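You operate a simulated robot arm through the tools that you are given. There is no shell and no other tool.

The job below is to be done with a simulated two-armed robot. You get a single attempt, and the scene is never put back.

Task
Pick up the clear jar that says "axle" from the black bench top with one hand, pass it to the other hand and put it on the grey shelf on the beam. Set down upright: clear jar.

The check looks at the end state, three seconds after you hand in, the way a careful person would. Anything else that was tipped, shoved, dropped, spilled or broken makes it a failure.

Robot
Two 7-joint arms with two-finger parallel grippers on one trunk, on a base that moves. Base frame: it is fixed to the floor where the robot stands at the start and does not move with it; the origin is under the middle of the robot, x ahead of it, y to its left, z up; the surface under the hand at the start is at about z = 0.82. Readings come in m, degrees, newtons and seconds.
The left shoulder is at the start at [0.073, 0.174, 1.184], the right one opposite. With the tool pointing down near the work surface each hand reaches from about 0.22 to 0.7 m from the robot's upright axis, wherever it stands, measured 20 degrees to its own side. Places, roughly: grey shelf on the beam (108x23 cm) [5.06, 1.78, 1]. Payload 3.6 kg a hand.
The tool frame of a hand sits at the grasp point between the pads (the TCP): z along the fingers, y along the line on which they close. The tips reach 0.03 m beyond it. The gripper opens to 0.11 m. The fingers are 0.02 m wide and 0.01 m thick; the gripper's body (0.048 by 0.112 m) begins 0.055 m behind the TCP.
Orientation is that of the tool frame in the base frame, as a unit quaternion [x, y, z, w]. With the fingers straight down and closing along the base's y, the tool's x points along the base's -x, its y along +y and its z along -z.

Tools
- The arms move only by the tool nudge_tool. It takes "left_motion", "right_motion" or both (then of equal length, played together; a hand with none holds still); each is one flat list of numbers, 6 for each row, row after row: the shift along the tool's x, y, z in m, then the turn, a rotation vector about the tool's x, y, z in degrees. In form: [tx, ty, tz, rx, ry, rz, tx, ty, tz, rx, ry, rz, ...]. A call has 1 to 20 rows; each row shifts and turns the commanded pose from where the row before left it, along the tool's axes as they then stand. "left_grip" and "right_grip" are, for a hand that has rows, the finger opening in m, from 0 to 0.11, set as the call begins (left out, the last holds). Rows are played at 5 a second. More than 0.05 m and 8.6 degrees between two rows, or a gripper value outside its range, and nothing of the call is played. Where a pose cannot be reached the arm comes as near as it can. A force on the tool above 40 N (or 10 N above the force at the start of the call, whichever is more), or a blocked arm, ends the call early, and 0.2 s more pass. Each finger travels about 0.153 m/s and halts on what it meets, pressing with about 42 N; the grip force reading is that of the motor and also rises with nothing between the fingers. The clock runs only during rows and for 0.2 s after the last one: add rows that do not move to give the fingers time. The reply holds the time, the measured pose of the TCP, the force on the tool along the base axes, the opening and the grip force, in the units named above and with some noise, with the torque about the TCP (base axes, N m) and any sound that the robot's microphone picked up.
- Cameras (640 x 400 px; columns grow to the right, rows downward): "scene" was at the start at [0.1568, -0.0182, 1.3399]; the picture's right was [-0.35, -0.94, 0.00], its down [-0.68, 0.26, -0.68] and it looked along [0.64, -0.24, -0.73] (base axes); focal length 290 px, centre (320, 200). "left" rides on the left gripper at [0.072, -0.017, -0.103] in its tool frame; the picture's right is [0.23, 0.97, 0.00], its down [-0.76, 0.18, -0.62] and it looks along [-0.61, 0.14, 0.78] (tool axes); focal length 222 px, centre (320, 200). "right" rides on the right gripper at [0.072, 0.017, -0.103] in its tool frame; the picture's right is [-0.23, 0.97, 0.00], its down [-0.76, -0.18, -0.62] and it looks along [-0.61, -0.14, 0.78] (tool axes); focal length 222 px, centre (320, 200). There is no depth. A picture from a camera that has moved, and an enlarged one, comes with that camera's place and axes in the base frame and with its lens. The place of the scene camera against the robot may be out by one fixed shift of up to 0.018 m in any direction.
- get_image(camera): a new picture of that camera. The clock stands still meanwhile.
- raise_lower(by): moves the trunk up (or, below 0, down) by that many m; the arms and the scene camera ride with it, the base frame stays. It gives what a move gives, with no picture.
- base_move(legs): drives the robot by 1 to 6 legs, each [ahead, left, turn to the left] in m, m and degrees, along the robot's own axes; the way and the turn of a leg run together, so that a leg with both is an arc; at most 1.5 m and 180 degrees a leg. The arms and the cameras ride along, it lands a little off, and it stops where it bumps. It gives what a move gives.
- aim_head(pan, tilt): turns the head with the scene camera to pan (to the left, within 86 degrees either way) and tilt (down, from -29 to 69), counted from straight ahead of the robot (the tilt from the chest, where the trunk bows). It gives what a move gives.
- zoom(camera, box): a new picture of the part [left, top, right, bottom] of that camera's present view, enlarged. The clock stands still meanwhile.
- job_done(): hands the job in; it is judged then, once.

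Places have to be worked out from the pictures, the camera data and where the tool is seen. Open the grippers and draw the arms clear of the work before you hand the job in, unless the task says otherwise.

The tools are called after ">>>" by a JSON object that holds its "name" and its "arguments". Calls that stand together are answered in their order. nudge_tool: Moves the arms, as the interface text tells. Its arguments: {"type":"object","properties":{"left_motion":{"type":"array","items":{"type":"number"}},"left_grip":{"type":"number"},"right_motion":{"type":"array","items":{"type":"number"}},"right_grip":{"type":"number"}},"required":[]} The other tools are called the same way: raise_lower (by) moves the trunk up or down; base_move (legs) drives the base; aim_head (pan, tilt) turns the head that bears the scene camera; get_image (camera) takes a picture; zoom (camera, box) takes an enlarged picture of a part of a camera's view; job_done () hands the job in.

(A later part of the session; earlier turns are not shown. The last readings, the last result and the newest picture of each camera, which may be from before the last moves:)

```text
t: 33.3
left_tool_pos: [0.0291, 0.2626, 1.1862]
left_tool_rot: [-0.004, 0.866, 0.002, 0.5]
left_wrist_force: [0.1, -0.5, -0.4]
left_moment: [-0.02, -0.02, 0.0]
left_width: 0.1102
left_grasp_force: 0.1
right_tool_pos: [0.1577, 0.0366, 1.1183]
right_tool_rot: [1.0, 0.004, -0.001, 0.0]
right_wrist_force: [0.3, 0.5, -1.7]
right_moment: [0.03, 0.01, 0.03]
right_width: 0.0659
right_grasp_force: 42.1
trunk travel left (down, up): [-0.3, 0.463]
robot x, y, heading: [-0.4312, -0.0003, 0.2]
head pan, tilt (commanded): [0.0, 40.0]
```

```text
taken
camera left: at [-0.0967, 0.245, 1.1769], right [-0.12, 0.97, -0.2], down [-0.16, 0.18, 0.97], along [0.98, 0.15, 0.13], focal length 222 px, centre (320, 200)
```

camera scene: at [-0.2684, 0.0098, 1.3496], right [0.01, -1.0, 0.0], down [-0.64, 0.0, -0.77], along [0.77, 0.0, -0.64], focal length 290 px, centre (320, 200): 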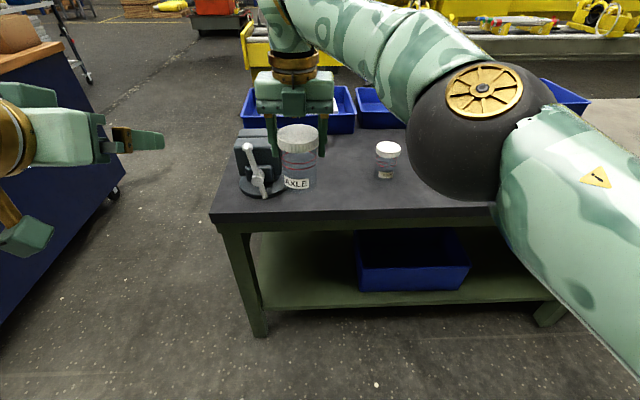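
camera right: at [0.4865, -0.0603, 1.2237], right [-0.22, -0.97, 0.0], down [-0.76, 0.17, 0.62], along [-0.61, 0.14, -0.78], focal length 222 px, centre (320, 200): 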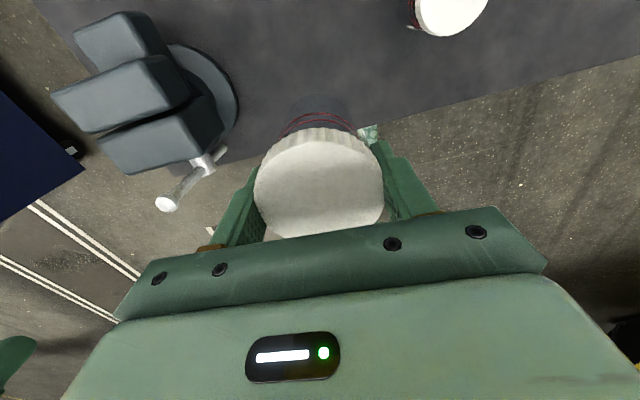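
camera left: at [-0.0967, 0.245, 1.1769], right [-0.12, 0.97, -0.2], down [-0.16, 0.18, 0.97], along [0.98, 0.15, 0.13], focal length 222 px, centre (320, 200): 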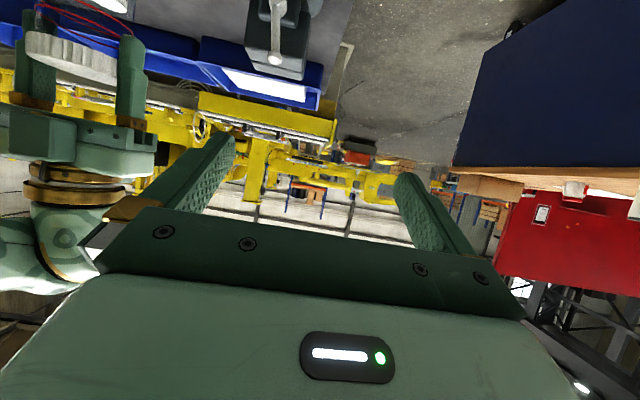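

The left hand pitched fine. I now yaw it 25° to point forward-right and bring it to a pre-grasp point about 12 cm behind-left of the jar, at mid-body height (z≈1.065).

>>> {"name": "nudge_tool", "arguments": {"left_motion": [0, 0, 0, 7.217, 0, 4.167, 0, 0, 0, 7.217, 0, 4.167, 0, 0, 0, 7.217, 0, 4.167, 0.01047, -0.02508, 0.02223, 0, 0, 0, 0.01047, -0.02508, 0.02223, 0, 0, 0, 0.01047, -0.02508, 0.02223, 0, 0, 0, 0, 0, 0, 0, 0, 0]}}

>>> {"name": "get_image", "arguments": {"camera": "scene"}}

>>> {"name": "get_image", "arguments": {"camera": "right"}}

```text
t: 34.9
left_tool_pos: [0.0361, 0.1779, 1.1251]
left_tool_rot: [0.184, 0.847, -0.107, 0.488]
left_wrist_force: [0.3, -0.1, 0.3]
left_moment: [-0.07, -0.01, -0.01]
left_width: 0.11
left_grasp_force: 0.1
right_tool_pos: [0.1562, 0.0398, 1.1194]
right_tool_rot: [1.0, 0.006, 0.0, 0.0]
right_wrist_force: [0.7, 0.2, -1.1]
right_moment: [0.0, -0.01, -0.01]
right_width: 0.0658
right_grasp_force: 41.9
trunk travel left (down, up): [-0.3, 0.463]
robot x, y, heading: [-0.4354, -0.0001, 0.4]
head pan, tilt (commanded): [0.0, 40.0]
```

```text
taken
camera scene: at [-0.2689, 0.0105, 1.3497], right [0.01, -1.0, 0.0], down [-0.64, 0.0, -0.77], along [0.77, 0.0, -0.64], focal length 290 px, centre (320, 200)
```

scene: 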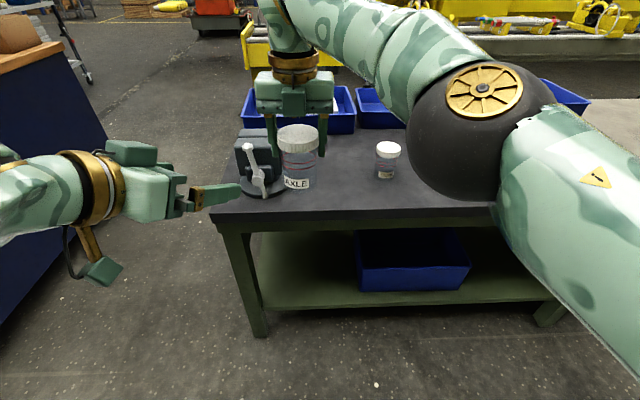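

```text
taken
camera right: at [0.2295, 0.0223, 1.2226], right [-0.22, -0.98, 0.0], down [-0.76, 0.17, 0.62], along [-0.61, 0.14, -0.78], focal length 222 px, centre (320, 200)
```

right: 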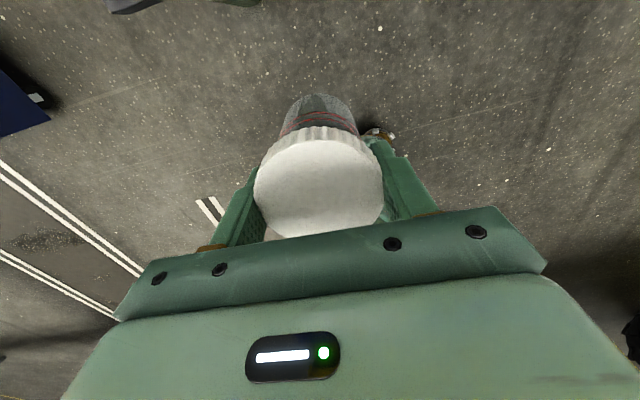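

Both arms are clear of each other. I finish the move to the pre-grasp point.

>>> {"name": "nudge_tool", "arguments": {"left_motion": [0.01047, -0.02508, 0.02223, 0, 0, 0, 0.01047, -0.02508, 0.02223, 0, 0, 0, 0.01047, -0.02508, 0.02223, 0, 0, 0, 0, 0, 0, 0, 0, 0]}}

>>> {"name": "get_image", "arguments": {"camera": "scene"}}

>>> {"name": "get_image", "arguments": {"camera": "left"}}

>>> {"name": "get_image", "arguments": {"camera": "right"}}

```text
t: 35.9
left_tool_pos: [0.0422, 0.1443, 1.0983]
left_tool_rot: [0.183, 0.847, -0.107, 0.487]
left_wrist_force: [-0.5, 0.4, 0.0]
left_moment: [-0.02, 0.0, 0.04]
left_width: 0.11
left_grasp_force: 0.1
left hand out of reach, approached as far as the arm can: row 2, 3
right_tool_pos: [0.1577, 0.0376, 1.119]
right_tool_rot: [1.0, 0.005, -0.001, 0.0]
right_wrist_force: [0.3, 0.1, -2.2]
right_moment: [0.0, 0.06, 0.04]
right_width: 0.066
right_grasp_force: 41.7
trunk travel left (down, up): [-0.3, 0.463]
robot x, y, heading: [-0.4331, -0.0024, 0.4]
head pan, tilt (commanded): [0.0, 40.0]
```

```text
taken
camera scene: at [-0.2685, 0.01, 1.3496], right [0.01, -1.0, 0.0], down [-0.64, 0.0, -0.77], along [0.77, 0.0, -0.64], focal length 290 px, centre (320, 200)
```

scene: 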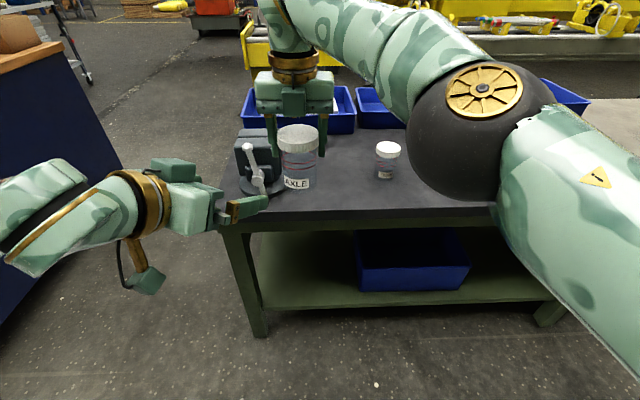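

```text
taken
camera left: at [-0.0785, 0.182, 1.0892], right [0.3, 0.93, -0.2], down [-0.07, 0.23, 0.97], along [0.95, -0.28, 0.13], focal length 222 px, centre (320, 200)
```

left: 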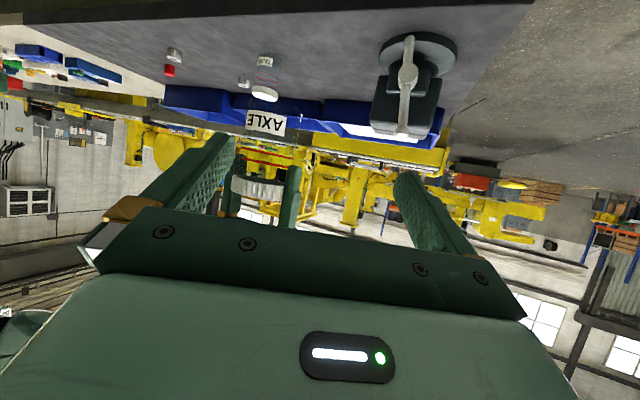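

```text
taken
camera right: at [0.2299, 0.0218, 1.2223], right [-0.22, -0.98, 0.0], down [-0.76, 0.17, 0.62], along [-0.61, 0.14, -0.78], focal length 222 px, centre (320, 200)
```

right: 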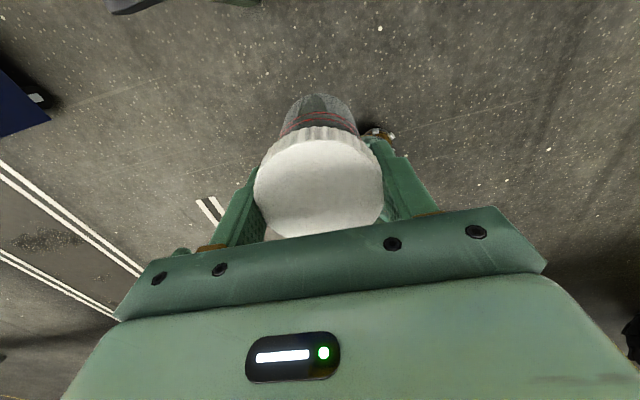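

The left arm is too folded at that point, so I use a less drawn-back pre-grasp: about 8 cm from the jar, reached by moving forward-right. I try that in small steps.

>>> {"name": "nudge_tool", "arguments": {"left_motion": [-0.0006, -0.0121, 0.0176, 0, 0, 0, -0.0006, -0.0121, 0.0176, 0, 0, 0, -0.0006, -0.0121, 0.0176, 0, 0, 0, -0.0007, -0.0121, 0.0176, 0, 0, 0, 0, 0, 0, 0, 0, 0]}}

>>> {"name": "get_image", "arguments": {"camera": "scene"}}

>>> {"name": "get_image", "arguments": {"camera": "left"}}

>>> {"name": "get_image", "arguments": {"camera": "right"}}

```text
t: 37.1
left_tool_pos: [0.0747, 0.1431, 1.0802]
left_tool_rot: [0.185, 0.847, -0.108, 0.487]
left_wrist_force: [0.1, 0.2, -0.6]
left_moment: [-0.05, -0.01, -0.02]
left_width: 0.1103
left_grasp_force: 0.1
left hand out of reach, approached as far as the arm can: row 1, 2, 3, 4
right_tool_pos: [0.1574, 0.0371, 1.118]
right_tool_rot: [1.0, 0.004, -0.001, 0.0]
right_wrist_force: [-0.4, 0.5, -1.9]
right_moment: [-0.03, 0.0, -0.02]
right_width: 0.0659
right_grasp_force: 42.1
trunk travel left (down, up): [-0.3, 0.463]
robot x, y, heading: [-0.4402, -0.0016, 0.5]
head pan, tilt (commanded): [0.0, 40.0]
```

```text
taken
camera scene: at [-0.2685, 0.01, 1.3496], right [0.01, -1.0, 0.0], down [-0.64, 0.0, -0.77], along [0.77, 0.0, -0.64], focal length 290 px, centre (320, 200)
```

scene: 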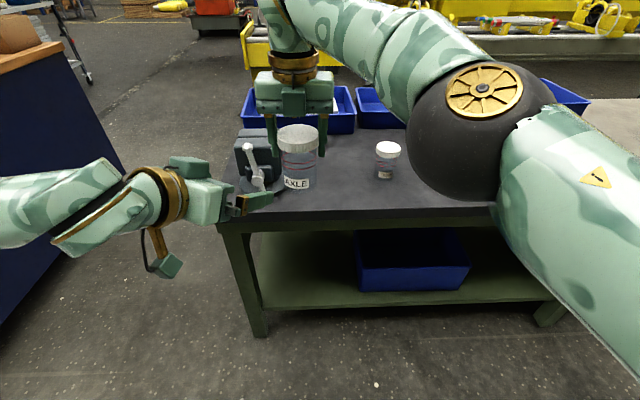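

```text
taken
camera left: at [-0.0463, 0.1805, 1.0716], right [0.3, 0.93, -0.2], down [-0.07, 0.23, 0.97], along [0.95, -0.28, 0.13], focal length 222 px, centre (320, 200)
```

left: 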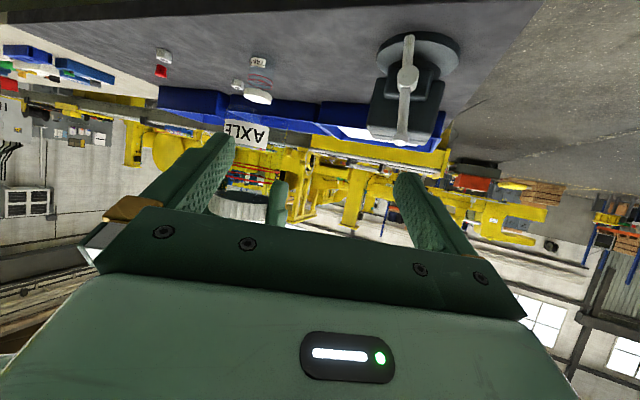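

```text
taken
camera right: at [0.2299, 0.0218, 1.2223], right [-0.22, -0.98, 0.0], down [-0.76, 0.17, 0.62], along [-0.61, 0.14, -0.78], focal length 222 px, centre (320, 200)
```

right: 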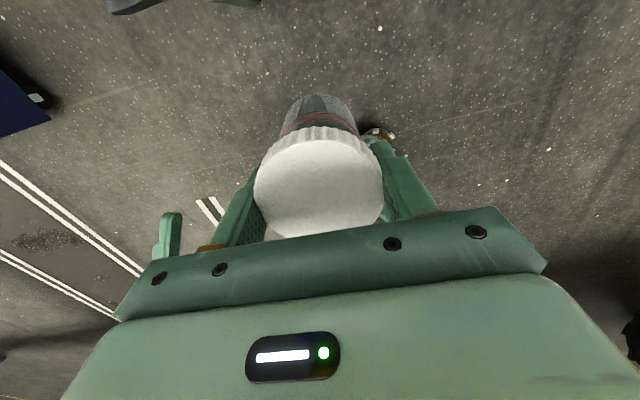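

The left hand can't go further right while pointing forward; its forearm comes from the left. I turn it further (to about 52° right of ahead) so it points straight at the jar, and spin the right hand (with jar) to match so the fingers stay out of each other's way.

>>> {"name": "nudge_tool", "arguments": {"left_motion": [0, 0, 0, 5.846, 0, 3.375, 0, 0, 0, 5.846, 0, 3.375, 0, 0, 0, 5.846, 0, 3.375, 0, 0, 0, 5.846, 0, 3.375, 0, 0, 0, 0, 0, 0]}}

>>> {"name": "nudge_tool", "arguments": {"right_motion": [0, 0, 0, 0, 0, 8, 0, 0, 0, 0, 0, 8, 0, 0, 0, 0, 0, 8, 0, 0, 0, 0, 0, 8, 0, 0, 0, 0, 0, 8, 0, 0, 0, 0, 0, 8, 0, 0, 0, 0, 0, 0]}}

>>> {"name": "get_image", "arguments": {"camera": "scene"}}

>>> {"name": "get_image", "arguments": {"camera": "left"}}

>>> {"name": "get_image", "arguments": {"camera": "right"}}

```text
t: 38.3
left_tool_pos: [0.0761, 0.1435, 1.0819]
left_tool_rot: [0.377, 0.78, -0.218, 0.45]
left_wrist_force: [0.3, 0.2, -0.2]
left_moment: [0.0, -0.03, 0.0]
left_width: 0.1099
left_grasp_force: 0.1
right_tool_pos: [0.157, 0.0385, 1.1172]
right_tool_rot: [1.0, 0.005, -0.001, 0.0]
right_wrist_force: [0.3, -0.1, -1.4]
right_moment: [-0.01, -0.01, 0.01]
right_width: 0.0657
right_grasp_force: 42.7
trunk travel left (down, up): [-0.3, 0.463]
robot x, y, heading: [-0.4351, -0.0027, 0.5]
head pan, tilt (commanded): [0.0, 40.0]
```

```text
t: 39.9
left_tool_pos: [0.0759, 0.1439, 1.0797]
left_tool_rot: [0.377, 0.779, -0.219, 0.45]
left_wrist_force: [0.7, 0.0, -0.3]
left_moment: [0.02, 0.03, 0.03]
left_width: 0.1096
left_grasp_force: 0.1
right_tool_pos: [0.1527, 0.0384, 1.118]
right_tool_rot: [0.916, -0.402, 0.0, 0.001]
right_wrist_force: [-0.7, 0.4, -1.9]
right_moment: [-0.01, -0.01, -0.01]
right_width: 0.0659
right_grasp_force: 41.8
trunk travel left (down, up): [-0.3, 0.463]
robot x, y, heading: [-0.4387, 0.001, 0.0]
head pan, tilt (commanded): [0.0, 40.0]
```

```text
taken
camera scene: at [-0.2684, 0.0101, 1.3496], right [0.01, -1.0, 0.0], down [-0.64, 0.0, -0.77], along [0.77, 0.0, -0.64], focal length 290 px, centre (320, 200)
```

scene: 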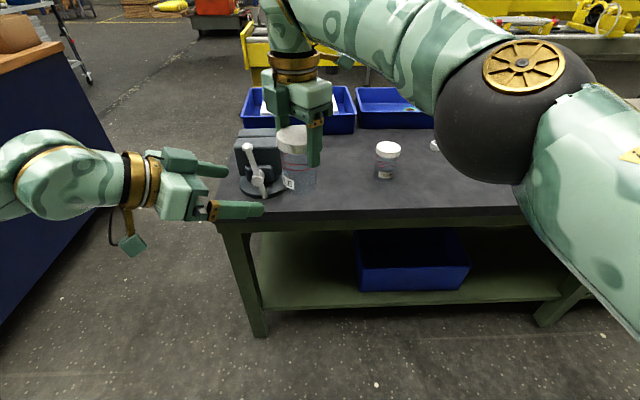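

```text
taken
camera left: at [-0.0161, 0.2316, 1.0722], right [0.69, 0.69, -0.2], down [0.04, 0.24, 0.97], along [0.72, -0.68, 0.13], focal length 222 px, centre (320, 200)
```

left: 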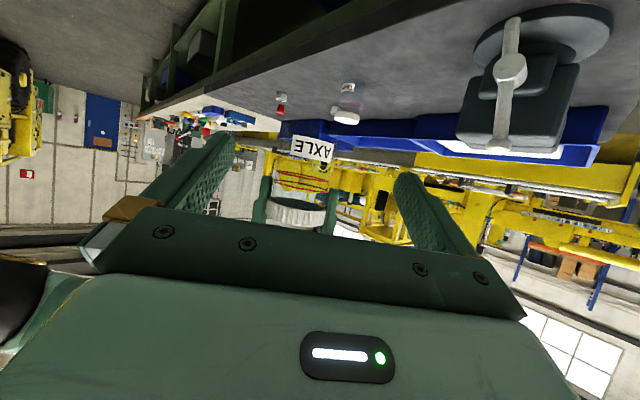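

```text
taken
camera right: at [0.1894, -0.0273, 1.2231], right [-0.87, -0.49, 0.0], down [-0.38, 0.68, 0.62], along [-0.31, 0.54, -0.78], focal length 222 px, centre (320, 200)
```

right: 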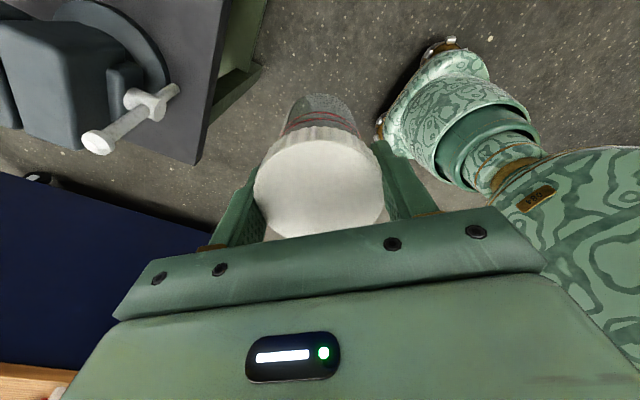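

Both hands are now aligned: the jar axis is at about (0.1535, 0.0385) and the left hand points straight at it. I advance the left hand half way and check reach and centring.

>>> {"name": "nudge_tool", "arguments": {"left_motion": [-0.0119, -0.0012, 0.0285, 0, 0, 0, -0.0119, -0.0012, 0.0285, 0, 0, 0, 0, 0, 0, 0, 0, 0]}}

>>> {"name": "get_image", "arguments": {"camera": "scene"}}

>>> {"name": "get_image", "arguments": {"camera": "left"}}

>>> {"name": "get_image", "arguments": {"camera": "right"}}

```text
t: 40.7
left_tool_pos: [0.1134, 0.0951, 1.0728]
left_tool_rot: [0.376, 0.78, -0.218, 0.45]
left_wrist_force: [-0.2, -0.1, 0.0]
left_moment: [-0.02, 0.01, 0.0]
left_width: 0.1102
left_grasp_force: 0.0
right_tool_pos: [0.1516, 0.0392, 1.1201]
right_tool_rot: [0.916, -0.402, 0.001, 0.0]
right_wrist_force: [0.3, 0.5, -1.9]
right_moment: [0.0, -0.02, 0.0]
right_width: 0.0658
right_grasp_force: 41.9
trunk travel left (down, up): [-0.3, 0.463]
robot x, y, heading: [-0.4375, -0.0008, 0.2]
head pan, tilt (commanded): [0.0, 40.0]
```

```text
taken
camera scene: at [-0.2687, 0.0103, 1.3497], right [0.01, -1.0, 0.0], down [-0.64, 0.0, -0.77], along [0.77, 0.0, -0.64], focal length 290 px, centre (320, 200)
```

scene: 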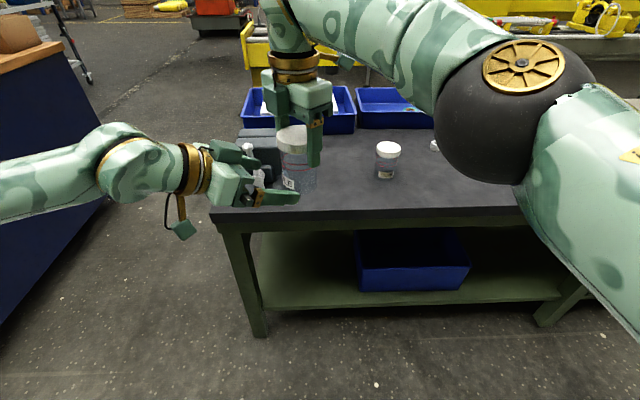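

```text
taken
camera left: at [0.0209, 0.1835, 1.063], right [0.69, 0.69, -0.2], down [0.04, 0.24, 0.97], along [0.72, -0.68, 0.13], focal length 222 px, centre (320, 200)
```

left: 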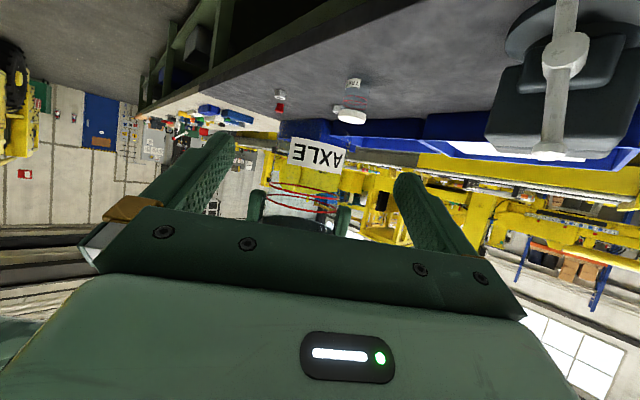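

```text
taken
camera right: at [0.1892, -0.0269, 1.2232], right [-0.87, -0.49, 0.0], down [-0.38, 0.68, 0.62], along [-0.31, 0.54, -0.78], focal length 222 px, centre (320, 200)
```

right: 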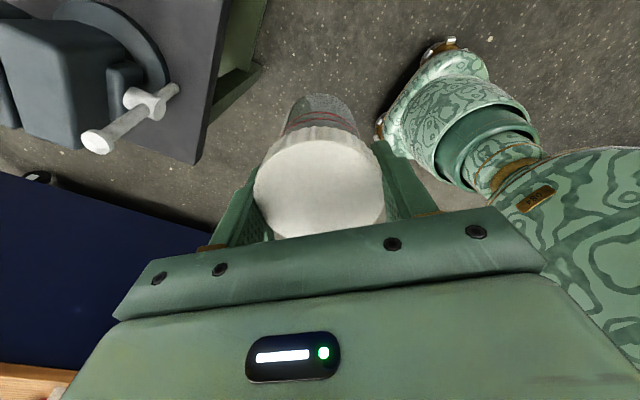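

The left hand is centred within about 3 mm and reaching fine. I advance the remaining 6 cm slowly so its open fingers straddle the jar body.

>>> {"name": "nudge_tool", "arguments": {"left_motion": [-0.0061, -0.0008, 0.0139, 0, 0, 0, -0.0061, -0.0008, 0.0139, 0, 0, 0, -0.0061, -0.0007, 0.0139, 0, 0, 0, -0.006, -0.0007, 0.014, 0, 0, 0, 0, 0, 0, 0, 0, 0]}}

>>> {"name": "get_image", "arguments": {"camera": "scene"}}

>>> {"name": "get_image", "arguments": {"camera": "left"}}

>>> {"name": "get_image", "arguments": {"camera": "right"}}

```text
t: 41.9
left_tool_pos: [0.1469, 0.0469, 1.0674]
left_tool_rot: [0.376, 0.78, -0.219, 0.45]
left_wrist_force: [0.1, -0.3, -0.1]
left_moment: [-0.03, 0.01, -0.01]
left_width: 0.1101
left_grasp_force: 0.0
right_tool_pos: [0.1534, 0.0376, 1.1182]
right_tool_rot: [0.916, -0.402, 0.0, 0.0]
right_wrist_force: [-0.3, 0.2, -1.2]
right_moment: [0.01, -0.01, 0.0]
right_width: 0.066
right_grasp_force: 41.7
trunk travel left (down, up): [-0.3, 0.463]
robot x, y, heading: [-0.4347, -0.0011, 0.5]
head pan, tilt (commanded): [0.0, 40.0]
```

```text
taken
camera scene: at [-0.2685, 0.0102, 1.3496], right [0.01, -1.0, 0.0], down [-0.64, 0.0, -0.77], along [0.77, 0.0, -0.64], focal length 290 px, centre (320, 200)
```

scene: 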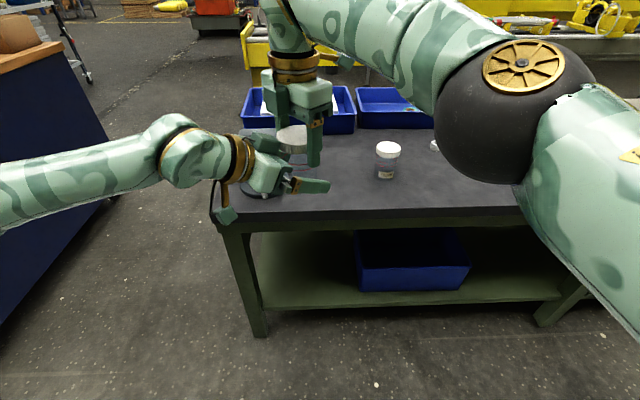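

```text
taken
camera left: at [0.0551, 0.134, 1.0584], right [0.69, 0.69, -0.2], down [0.04, 0.24, 0.97], along [0.72, -0.68, 0.13], focal length 222 px, centre (320, 200)
```

left: 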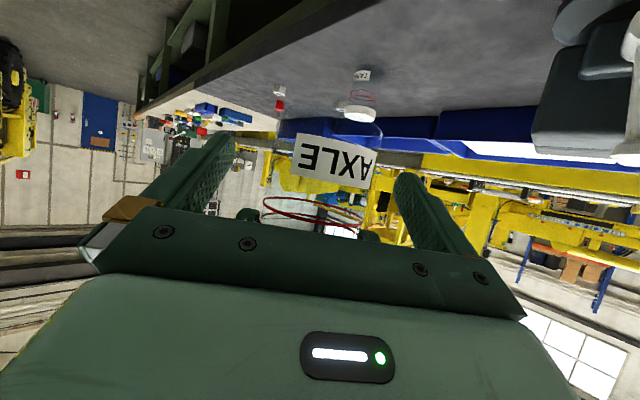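

```text
taken
camera right: at [0.1894, -0.0271, 1.2231], right [-0.87, -0.49, 0.0], down [-0.38, 0.68, 0.62], along [-0.31, 0.54, -0.78], focal length 222 px, centre (320, 200)
```

right: 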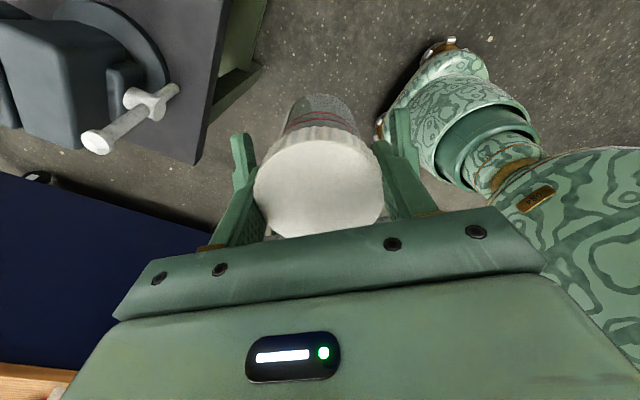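

The left fingers straddle the jar body, centred to ~2 mm. I zoom to check clearance between the two hands before closing.

>>> {"name": "zoom", "arguments": {"camera": "scene", "box": [200, 60, 360, 230]}}

>>> {"name": "zoom", "arguments": {"camera": "right", "box": [200, 80, 460, 250]}}

>>> {"name": "zoom", "arguments": {"camera": "left", "box": [200, 110, 460, 260]}}

```text
2.35 times, centred on (280, 145) of scene
camera zoom: at [-0.2685, 0.0102, 1.3496], right [0.01, -1.0, 0.0], down [-0.64, 0.0, -0.77], along [0.77, 0.0, -0.64], focal length 682 px, centre (414, 329)
```

zoom: 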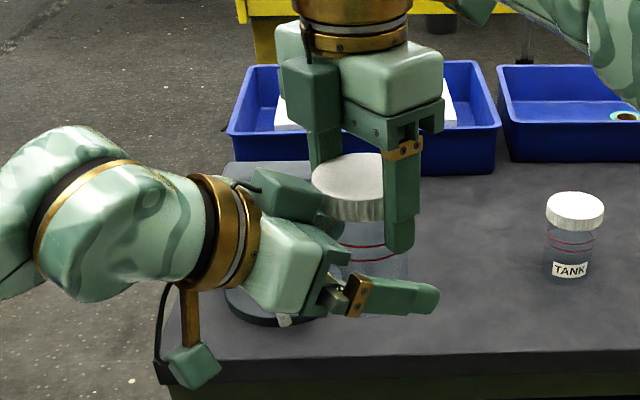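

```text
2.35 times, centred on (330, 165) of right
camera zoom: at [0.1894, -0.0271, 1.2231], right [-0.87, -0.49, 0.0], down [-0.38, 0.68, 0.62], along [-0.31, 0.54, -0.78], focal length 523 px, centre (296, 282)
```

zoom: 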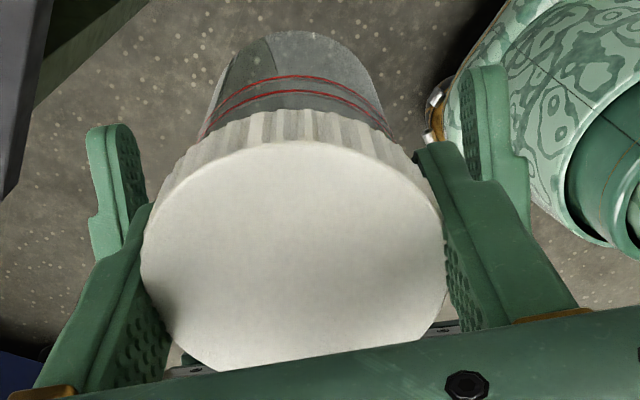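

```text
2.46 times, centred on (330, 185) of left
camera zoom: at [0.0551, 0.134, 1.0584], right [0.69, 0.69, -0.2], down [0.04, 0.24, 0.97], along [0.72, -0.68, 0.13], focal length 547 px, centre (295, 237)
```

zoom: 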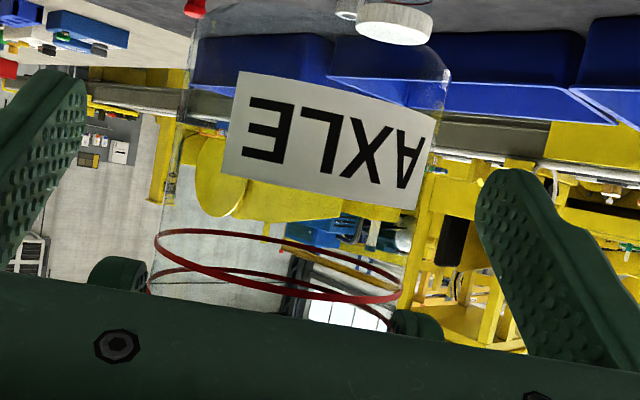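

Clearances look good (B's fingers about 8 mm below the other hand's tips). I close the left gripper on the jar body.

>>> {"name": "nudge_tool", "arguments": {"left_motion": [0, 0, 0, 0, 0, 0, 0, 0, 0, 0, 0, 0, 0, 0, 0, 0, 0, 0, 0, 0, 0, 0, 0, 0, 0, 0, 0, 0, 0, 0], "left_grip": 0.03}}

>>> {"name": "zoom", "arguments": {"camera": "scene", "box": [200, 60, 360, 230]}}

>>> {"name": "zoom", "arguments": {"camera": "right", "box": [200, 80, 460, 250]}}

>>> {"name": "zoom", "arguments": {"camera": "left", "box": [200, 110, 460, 260]}}

```text
t: 43.1
left_tool_pos: [0.1476, 0.0471, 1.0674]
left_tool_rot: [0.377, 0.78, -0.219, 0.45]
left_wrist_force: [-0.2, -1.8, -0.5]
left_moment: [0.3, -0.35, 0.0]
left_width: 0.0605
left_grasp_force: 42.3
right_tool_pos: [0.153, 0.0382, 1.119]
right_tool_rot: [0.916, -0.401, -0.001, 0.001]
right_wrist_force: [0.2, 0.9, -0.5]
right_moment: [-0.22, 0.34, -0.01]
right_width: 0.0658
right_grasp_force: 41.8
trunk travel left (down, up): [-0.3, 0.463]
robot x, y, heading: [-0.4336, 0.0026, 0.3]
head pan, tilt (commanded): [0.0, 40.0]
```

```text
2.35 times, centred on (280, 145) of scene
camera zoom: at [-0.2683, 0.0099, 1.3496], right [0.01, -1.0, 0.0], down [-0.64, 0.0, -0.77], along [0.77, 0.0, -0.64], focal length 682 px, centre (414, 329)
```

zoom: 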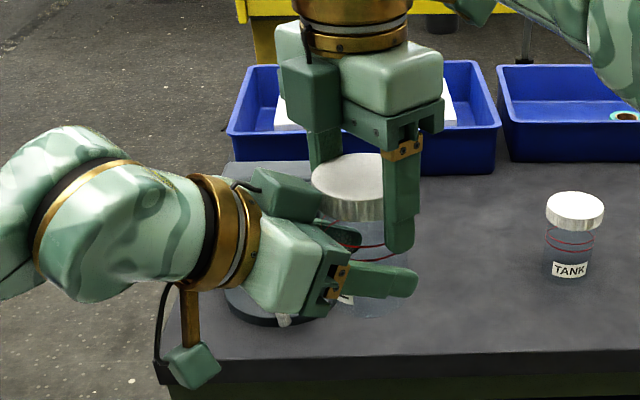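

```text
2.35 times, centred on (330, 165) of right
camera zoom: at [0.1896, -0.0272, 1.223], right [-0.87, -0.49, 0.0], down [-0.38, 0.68, 0.62], along [-0.31, 0.54, -0.78], focal length 523 px, centre (296, 282)
```

zoom: 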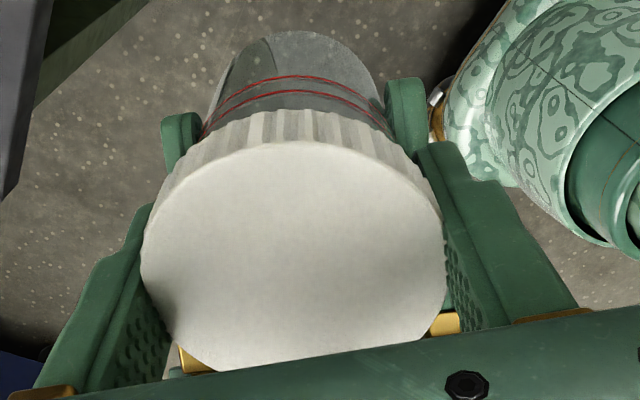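

```text
2.46 times, centred on (330, 185) of left
camera zoom: at [0.0551, 0.1338, 1.0584], right [0.69, 0.69, -0.2], down [0.04, 0.24, 0.97], along [0.72, -0.68, 0.13], focal length 547 px, centre (295, 237)
```

zoom: 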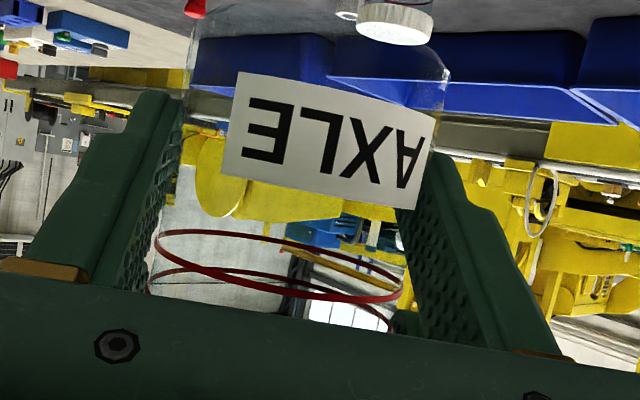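

The left hand holds the body (6.05 cm, 42 N) and the jar didn't shift. Now I open the right gripper.

>>> {"name": "nudge_tool", "arguments": {"right_motion": [0, 0, 0, 0, 0, 0, 0, 0, 0, 0, 0, 0, 0, 0, 0, 0, 0, 0, 0, 0, 0, 0, 0, 0], "right_grip": 0.105}}

>>> {"name": "get_image", "arguments": {"camera": "right"}}

>>> {"name": "zoom", "arguments": {"camera": "scene", "box": [200, 60, 360, 230]}}

```text
t: 44.1
left_tool_pos: [0.1464, 0.0457, 1.0678]
left_tool_rot: [0.376, 0.78, -0.218, 0.45]
left_wrist_force: [1.1, 1.3, -0.3]
left_moment: [0.02, 0.02, 0.0]
left_width: 0.0603
left_grasp_force: 41.9
right_tool_pos: [0.1532, 0.037, 1.1185]
right_tool_rot: [0.916, -0.402, 0.0, 0.0]
right_wrist_force: [-0.7, -0.7, 0.7]
right_moment: [0.03, -0.02, 0.04]
right_width: 0.1048
right_grasp_force: 0.1
trunk travel left (down, up): [-0.3, 0.463]
robot x, y, heading: [-0.4365, -0.001, 0.5]
head pan, tilt (commanded): [0.0, 40.0]
```

```text
taken
camera right: at [0.1896, -0.0274, 1.223], right [-0.87, -0.49, 0.0], down [-0.38, 0.68, 0.62], along [-0.31, 0.54, -0.78], focal length 222 px, centre (320, 200)
```

right: 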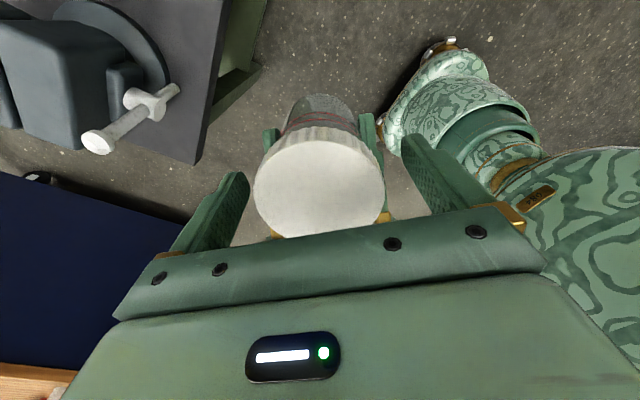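

```text
2.35 times, centred on (280, 145) of scene
camera zoom: at [-0.2683, 0.0099, 1.3496], right [0.01, -1.0, 0.0], down [-0.64, 0.0, -0.77], along [0.77, 0.0, -0.64], focal length 682 px, centre (414, 329)
```

zoom: 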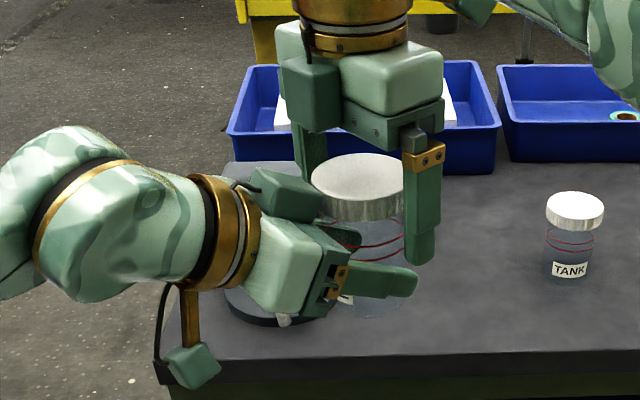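

The jar stays in the left hand. As the right arm is near its reach limit, I separate by lowering the left hand with the jar 5 cm straight down.

>>> {"name": "nudge_tool", "arguments": {"left_motion": [0.0087, 0, 0.005, 0, 0, 0, 0.0087, 0, 0.005, 0, 0, 0, 0.0087, 0, 0.005, 0, 0, 0, 0.0087, 0, 0.005, 0, 0, 0, 0.0087, 0, 0.005, 0, 0, 0, 0, 0, 0, 0, 0, 0]}}

>>> {"name": "get_image", "arguments": {"camera": "right"}}

>>> {"name": "zoom", "arguments": {"camera": "scene", "box": [200, 60, 360, 230]}}

```text
t: 45.5
left_tool_pos: [0.146, 0.0451, 1.0169]
left_tool_rot: [0.376, 0.78, -0.218, 0.45]
left_wrist_force: [0.2, 0.4, 0.6]
left_moment: [-0.02, 0.01, 0.0]
left_width: 0.0604
left_grasp_force: 42.4
right_tool_pos: [0.1532, 0.0397, 1.118]
right_tool_rot: [0.916, -0.401, 0.0, 0.001]
right_wrist_force: [-0.1, -0.2, -0.7]
right_moment: [0.0, -0.01, 0.01]
right_width: 0.1051
right_grasp_force: 0.0
trunk travel left (down, up): [-0.3, 0.463]
robot x, y, heading: [-0.4337, -0.003, 0.3]
head pan, tilt (commanded): [0.0, 40.0]
```

```text
taken
camera right: at [0.1895, -0.0274, 1.2231], right [-0.87, -0.49, 0.0], down [-0.38, 0.68, 0.62], along [-0.31, 0.54, -0.78], focal length 222 px, centre (320, 200)
```

right: 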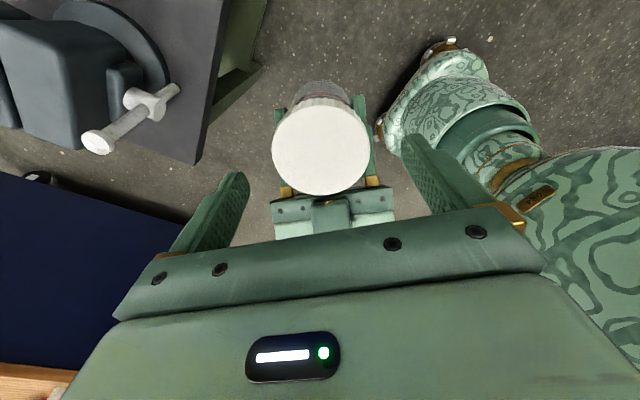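

```text
2.35 times, centred on (280, 145) of scene
camera zoom: at [-0.2684, 0.0099, 1.3496], right [0.01, -1.0, 0.0], down [-0.64, 0.0, -0.77], along [0.77, 0.0, -0.64], focal length 682 px, centre (414, 329)
```

zoom: 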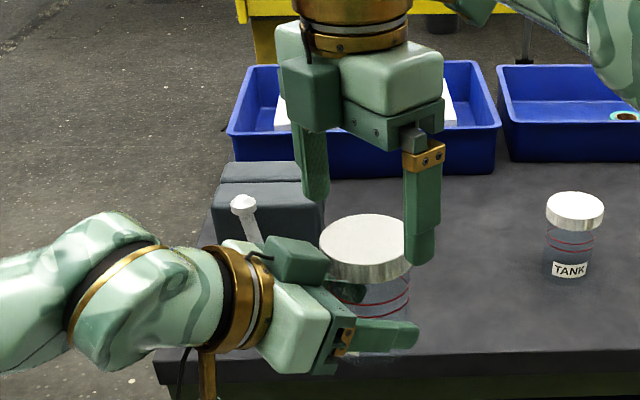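

The lid is below the right fingertips now. I lower the left hand 3 cm more while raising the right a little, then draw the right hand back to its own side.

>>> {"name": "nudge_tool", "arguments": {"left_motion": [0.0087, 0, 0.005, 0, 0, 0, 0.0087, 0, 0.005, 0, 0, 0, 0.0087, 0, 0.005, 0, 0, 0, 0, 0, 0, 0, 0, 0], "right_motion": [0, 0, -0.005, 0, 0, 0, 0, 0, -0.005, 0, 0, 0, 0, 0, -0.005, 0, 0, 0, 0, 0, 0, 0, 0, 0]}}

>>> {"name": "nudge_tool", "arguments": {"right_motion": [0.005, 0.04, -0.002, 0, 0, 0, 0.005, 0.04, -0.002, 0, 0, 0, 0.005, 0.04, -0.002, 0, 0, 0, 0.005, 0.04, -0.002, 0, 0, 0, 0.005, 0.04, -0.002, 0, 0, 0, 0.005, 0.04, -0.002, 0, 0, 0, 0.005, 0.04, -0.002, 0, 0, 0, 0.005, 0.04, -0.002, 0, 0, 0, 0.005, 0.03, 0, 0, 0, 0, 0, 0, 0, 0, 0, 0]}}

>>> {"name": "get_image", "arguments": {"camera": "scene"}}

>>> {"name": "get_image", "arguments": {"camera": "left"}}

```text
t: 46.5
left_tool_pos: [0.1468, 0.0442, 0.9882]
left_tool_rot: [0.377, 0.78, -0.219, 0.449]
left_wrist_force: [-0.4, -0.7, 0.0]
left_moment: [0.01, -0.02, -0.03]
left_width: 0.0605
left_grasp_force: 41.8
right_tool_pos: [0.1534, 0.0378, 1.1343]
right_tool_rot: [0.915, -0.403, 0.0, 0.001]
right_wrist_force: [-0.7, 0.7, -0.2]
right_moment: [0.01, -0.02, 0.01]
right_width: 0.1051
right_grasp_force: 0.0
trunk travel left (down, up): [-0.3, 0.463]
robot x, y, heading: [-0.4388, -0.0015, 0.3]
head pan, tilt (commanded): [0.0, 40.0]
```

```text
t: 48.7
left_tool_pos: [0.1456, 0.0437, 0.9881]
left_tool_rot: [0.376, 0.78, -0.218, 0.449]
left_wrist_force: [0.2, 0.5, 0.5]
left_moment: [0.03, 0.02, 0.0]
left_width: 0.0604
left_grasp_force: 41.6
right_tool_pos: [-0.0749, -0.2327, 1.1525]
right_tool_rot: [0.916, -0.402, 0.0, 0.0]
right_wrist_force: [0.2, 0.0, -0.3]
right_moment: [-0.01, -0.02, 0.0]
right_width: 0.1054
right_grasp_force: 0.1
trunk travel left (down, up): [-0.3, 0.463]
robot x, y, heading: [-0.4351, 0.0005, 0.3]
head pan, tilt (commanded): [0.0, 40.0]
```

```text
taken
camera scene: at [-0.2682, 0.01, 1.3496], right [0.01, -1.0, 0.0], down [-0.64, 0.0, -0.77], along [0.77, 0.0, -0.64], focal length 290 px, centre (320, 200)
```

scene: 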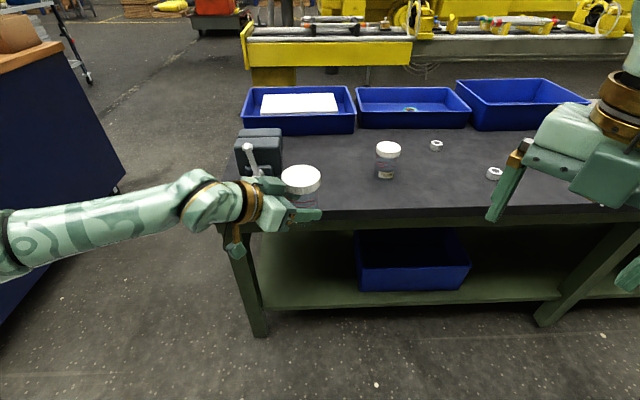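

```text
taken
camera left: at [0.0545, 0.1324, 0.9788], right [0.69, 0.69, -0.2], down [0.04, 0.24, 0.97], along [0.72, -0.68, 0.13], focal length 222 px, centre (320, 200)
```

left: 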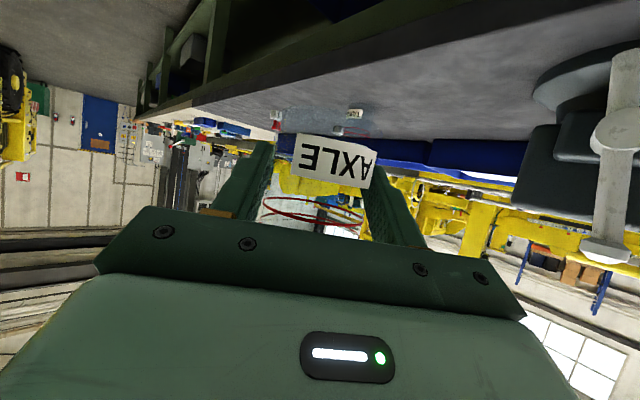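

Hand-over is done: the jar is in the left hand, and the right hand is back at its side. Now I raise the jar 11 cm and draw the left hand back toward its own side for travel.

>>> {"name": "nudge_tool", "arguments": {"left_motion": [-0.0191, 0, -0.011, 0, 0, 0, -0.0191, 0, -0.011, 0, 0, 0, -0.0191, 0, -0.011, 0, 0, 0, -0.0191, 0, -0.011, 0, 0, 0, -0.0191, 0, -0.011, 0, 0, 0, 0.01525, 0, -0.0264, 0, 0, 0, 0.01525, 0, -0.0264, 0, 0, 0, 0.01525, 0, -0.0264, 0, 0, 0, 0, 0, 0, 0, 0, 0]}}

>>> {"name": "get_image", "arguments": {"camera": "scene"}}

```text
t: 50.7
left_tool_pos: [0.0933, 0.1148, 1.0968]
left_tool_rot: [0.376, 0.781, -0.218, 0.449]
left_wrist_force: [0.3, 0.4, -1.6]
left_moment: [0.07, 0.03, -0.01]
left_width: 0.0607
left_grasp_force: 41.8
right_tool_pos: [-0.074, -0.2333, 1.1522]
right_tool_rot: [0.916, -0.402, -0.001, 0.001]
right_wrist_force: [-0.1, -0.3, 0.1]
right_moment: [0.01, 0.01, 0.01]
right_width: 0.1052
right_grasp_force: 0.0
trunk travel left (down, up): [-0.3, 0.463]
robot x, y, heading: [-0.435, 0.0, 0.2]
head pan, tilt (commanded): [0.0, 40.0]
```

```text
taken
camera scene: at [-0.2679, 0.009, 1.3495], right [0.01, -1.0, 0.0], down [-0.64, 0.0, -0.77], along [0.77, 0.0, -0.64], focal length 290 px, centre (320, 200)
```

scene: 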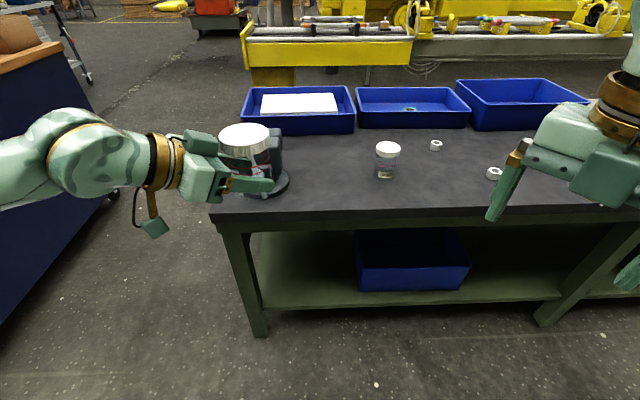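

The jar hangs upright in the left hand. I turn the hand back to point straight ahead while moving it to the left side and a bit higher.

>>> {"name": "nudge_tool", "arguments": {"left_motion": [0.0042, 0.0067, -0.0223, -6.38, 0, -3.685, 0.0037, 0.0094, -0.0214, -6.38, 0, -3.685, 0.003, 0.0119, -0.0202, -6.38, 0, -3.685, 0.0021, 0.0142, -0.0187, -6.38, 0, -3.685, 0.0011, 0.0163, -0.017, -6.38, 0, -3.685, 0, 0.0181, -0.0151, -6.38, 0, -3.685, -0.0012, 0.0197, -0.013, -6.38, 0, -3.685, 0, 0, 0, 0, 0, 0]}}

>>> {"name": "get_image", "arguments": {"camera": "scene"}}

>>> {"name": "get_image", "arguments": {"camera": "left"}}

```text
t: 52.5
left_tool_pos: [0.0348, 0.2599, 1.1489]
left_tool_rot: [-0.001, 0.867, 0.0, 0.499]
left_wrist_force: [1.0, -0.2, -1.9]
left_moment: [0.03, 0.02, -0.02]
left_width: 0.0604
left_grasp_force: 42.5
right_tool_pos: [-0.0756, -0.2328, 1.153]
right_tool_rot: [0.915, -0.402, 0.0, 0.002]
right_wrist_force: [0.3, 0.2, -0.8]
right_moment: [0.02, -0.02, -0.02]
right_width: 0.1051
right_grasp_force: 0.0
trunk travel left (down, up): [-0.3, 0.463]
robot x, y, heading: [-0.4338, 0.0006, 0.2]
head pan, tilt (commanded): [0.0, 40.0]
```

```text
taken
camera scene: at [-0.2684, 0.0099, 1.3496], right [0.01, -1.0, 0.0], down [-0.64, 0.0, -0.77], along [0.77, 0.0, -0.64], focal length 290 px, centre (320, 200)
```

scene: 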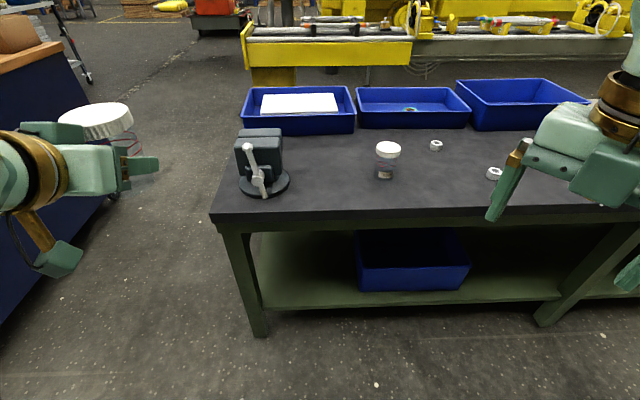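

```text
taken
camera left: at [-0.0906, 0.2438, 1.1396], right [-0.12, 0.97, -0.2], down [-0.16, 0.18, 0.97], along [0.98, 0.14, 0.13], focal length 222 px, centre (320, 200)
```

left: 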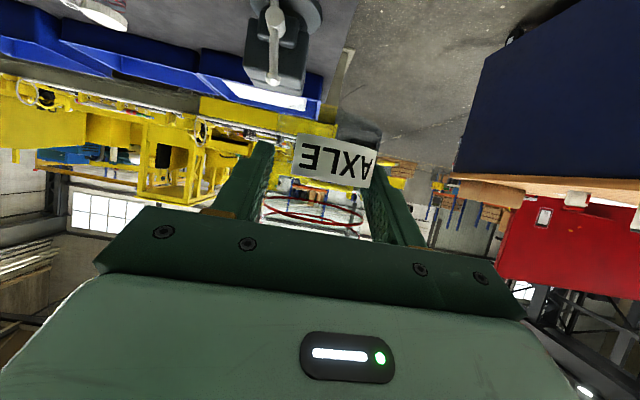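

Jar is upright and firmly held. Now I strafe the robot left into the corridor line (y≈0.95), then look ahead before driving on.

>>> {"name": "base_move", "arguments": {"legs": [[0, 0.95, 0]]}}

>>> {"name": "aim_head", "arguments": {"pan": 0, "tilt": 25}}

>>> {"name": "get_image", "arguments": {"camera": "scene"}}

```text
t: 57.4
left_tool_pos: [0.0298, 1.2026, 1.1494]
left_tool_rot: [0.0, 0.867, -0.001, 0.498]
left_wrist_force: [1.2, 0.2, -1.0]
left_moment: [0.0, 0.01, -0.04]
left_width: 0.0606
left_grasp_force: 41.9
right_tool_pos: [-0.0809, 0.7085, 1.1526]
right_tool_rot: [0.916, -0.401, -0.001, 0.0]
right_wrist_force: [-0.2, 0.8, 0.4]
right_moment: [-0.01, -0.02, -0.02]
right_width: 0.1052
right_grasp_force: 0.1
trunk travel left (down, up): [-0.3, 0.463]
robot x, y, heading: [-0.4391, 0.9418, 0.7]
head pan, tilt (commanded): [0.0, 40.0]
```

```text
t: 58.2
left_tool_pos: [0.0301, 1.2015, 1.1487]
left_tool_rot: [-0.001, 0.867, 0.0, 0.499]
left_wrist_force: [-0.5, -0.1, -1.2]
left_moment: [0.03, 0.03, 0.01]
left_width: 0.0604
left_grasp_force: 41.5
right_tool_pos: [-0.081, 0.7088, 1.1521]
right_tool_rot: [0.915, -0.403, 0.0, 0.0]
right_wrist_force: [0.1, 0.2, 0.4]
right_moment: [0.01, -0.02, -0.02]
right_width: 0.1051
right_grasp_force: 0.1
trunk travel left (down, up): [-0.3, 0.463]
robot x, y, heading: [-0.4409, 0.9429, 0.3]
head pan, tilt (commanded): [0.0, 25.0]
```

```text
taken
camera scene: at [-0.2665, 0.9516, 1.3729], right [0.01, -1.0, 0.0], down [-0.42, 0.0, -0.91], along [0.91, 0.0, -0.42], focal length 290 px, centre (320, 200)
```

scene: 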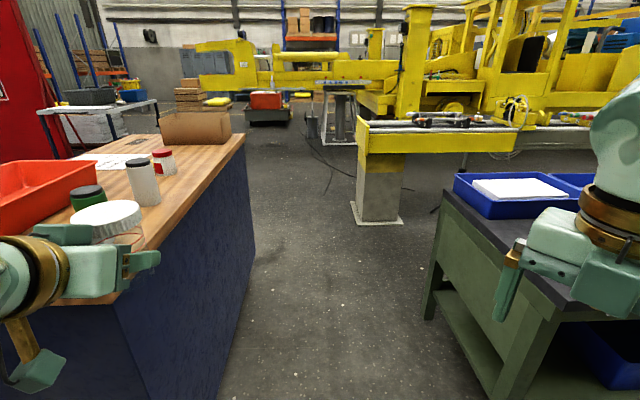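

The cart's edge is slightly rotated: the corridor runs from about y 0.36 to 1.33–1.5, and bottles stand on the cart. I check where my left elbow is before driving through.

>>> {"name": "aim_head", "arguments": {"pan": 75, "tilt": 30}}

>>> {"name": "get_image", "arguments": {"camera": "scene"}}

>>> {"name": "aim_head", "arguments": {"pan": 30, "tilt": 40}}

>>> {"name": "get_image", "arguments": {"camera": "scene"}}

```text
t: 59.6
left_tool_pos: [0.0299, 1.2007, 1.1485]
left_tool_rot: [-0.001, 0.867, 0.0, 0.499]
left_wrist_force: [-0.2, -0.2, -1.9]
left_moment: [-0.03, 0.0, -0.01]
left_width: 0.0605
left_grasp_force: 42.1
right_tool_pos: [-0.0794, 0.7099, 1.152]
right_tool_rot: [0.916, -0.402, 0.0, 0.0]
right_wrist_force: [-0.1, 0.3, 0.0]
right_moment: [0.0, 0.0, 0.02]
right_width: 0.1051
right_grasp_force: 0.0
trunk travel left (down, up): [-0.3, 0.463]
robot x, y, heading: [-0.4411, 0.9393, 0.5]
head pan, tilt (commanded): [75.0, 30.0]
```

```text
taken
camera scene: at [-0.3356, 1.0386, 1.365], right [0.97, -0.25, 0.0], down [-0.13, -0.48, -0.87], along [0.22, 0.84, -0.5], focal length 290 px, centre (320, 200)
```

scene: 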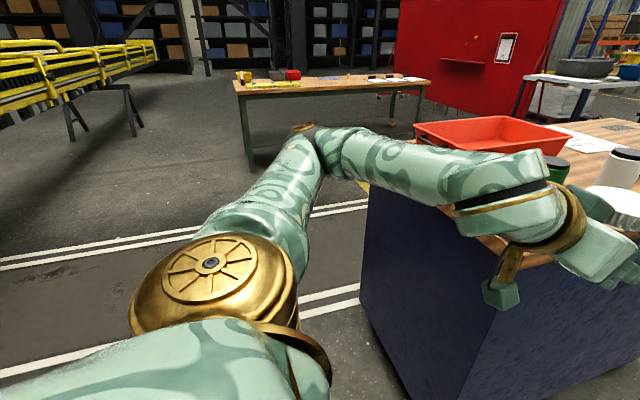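

```text
t: 60.8
left_tool_pos: [0.0298, 1.2027, 1.1485]
left_tool_rot: [-0.002, 0.867, 0.0, 0.499]
left_wrist_force: [0.2, -0.1, -1.7]
left_moment: [0.01, -0.01, 0.02]
left_width: 0.0605
left_grasp_force: 42.3
right_tool_pos: [-0.0793, 0.7094, 1.1524]
right_tool_rot: [0.916, -0.402, 0.0, 0.0]
right_wrist_force: [-0.5, -0.1, 0.6]
right_moment: [-0.02, 0.01, -0.01]
right_width: 0.1051
right_grasp_force: 0.0
trunk travel left (down, up): [-0.3, 0.463]
robot x, y, heading: [-0.4409, 0.9374, 0.2]
head pan, tilt (commanded): [30.0, 40.0]
```

```text
taken
camera scene: at [-0.2853, 0.9941, 1.3496], right [0.51, -0.86, 0.0], down [-0.56, -0.32, -0.77], along [0.66, 0.39, -0.64], focal length 290 px, centre (320, 200)
```

scene: 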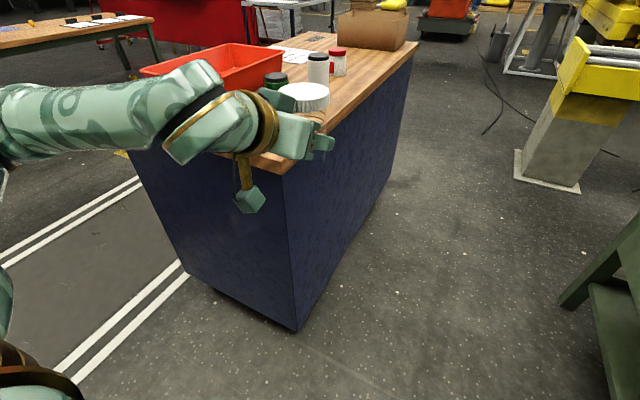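

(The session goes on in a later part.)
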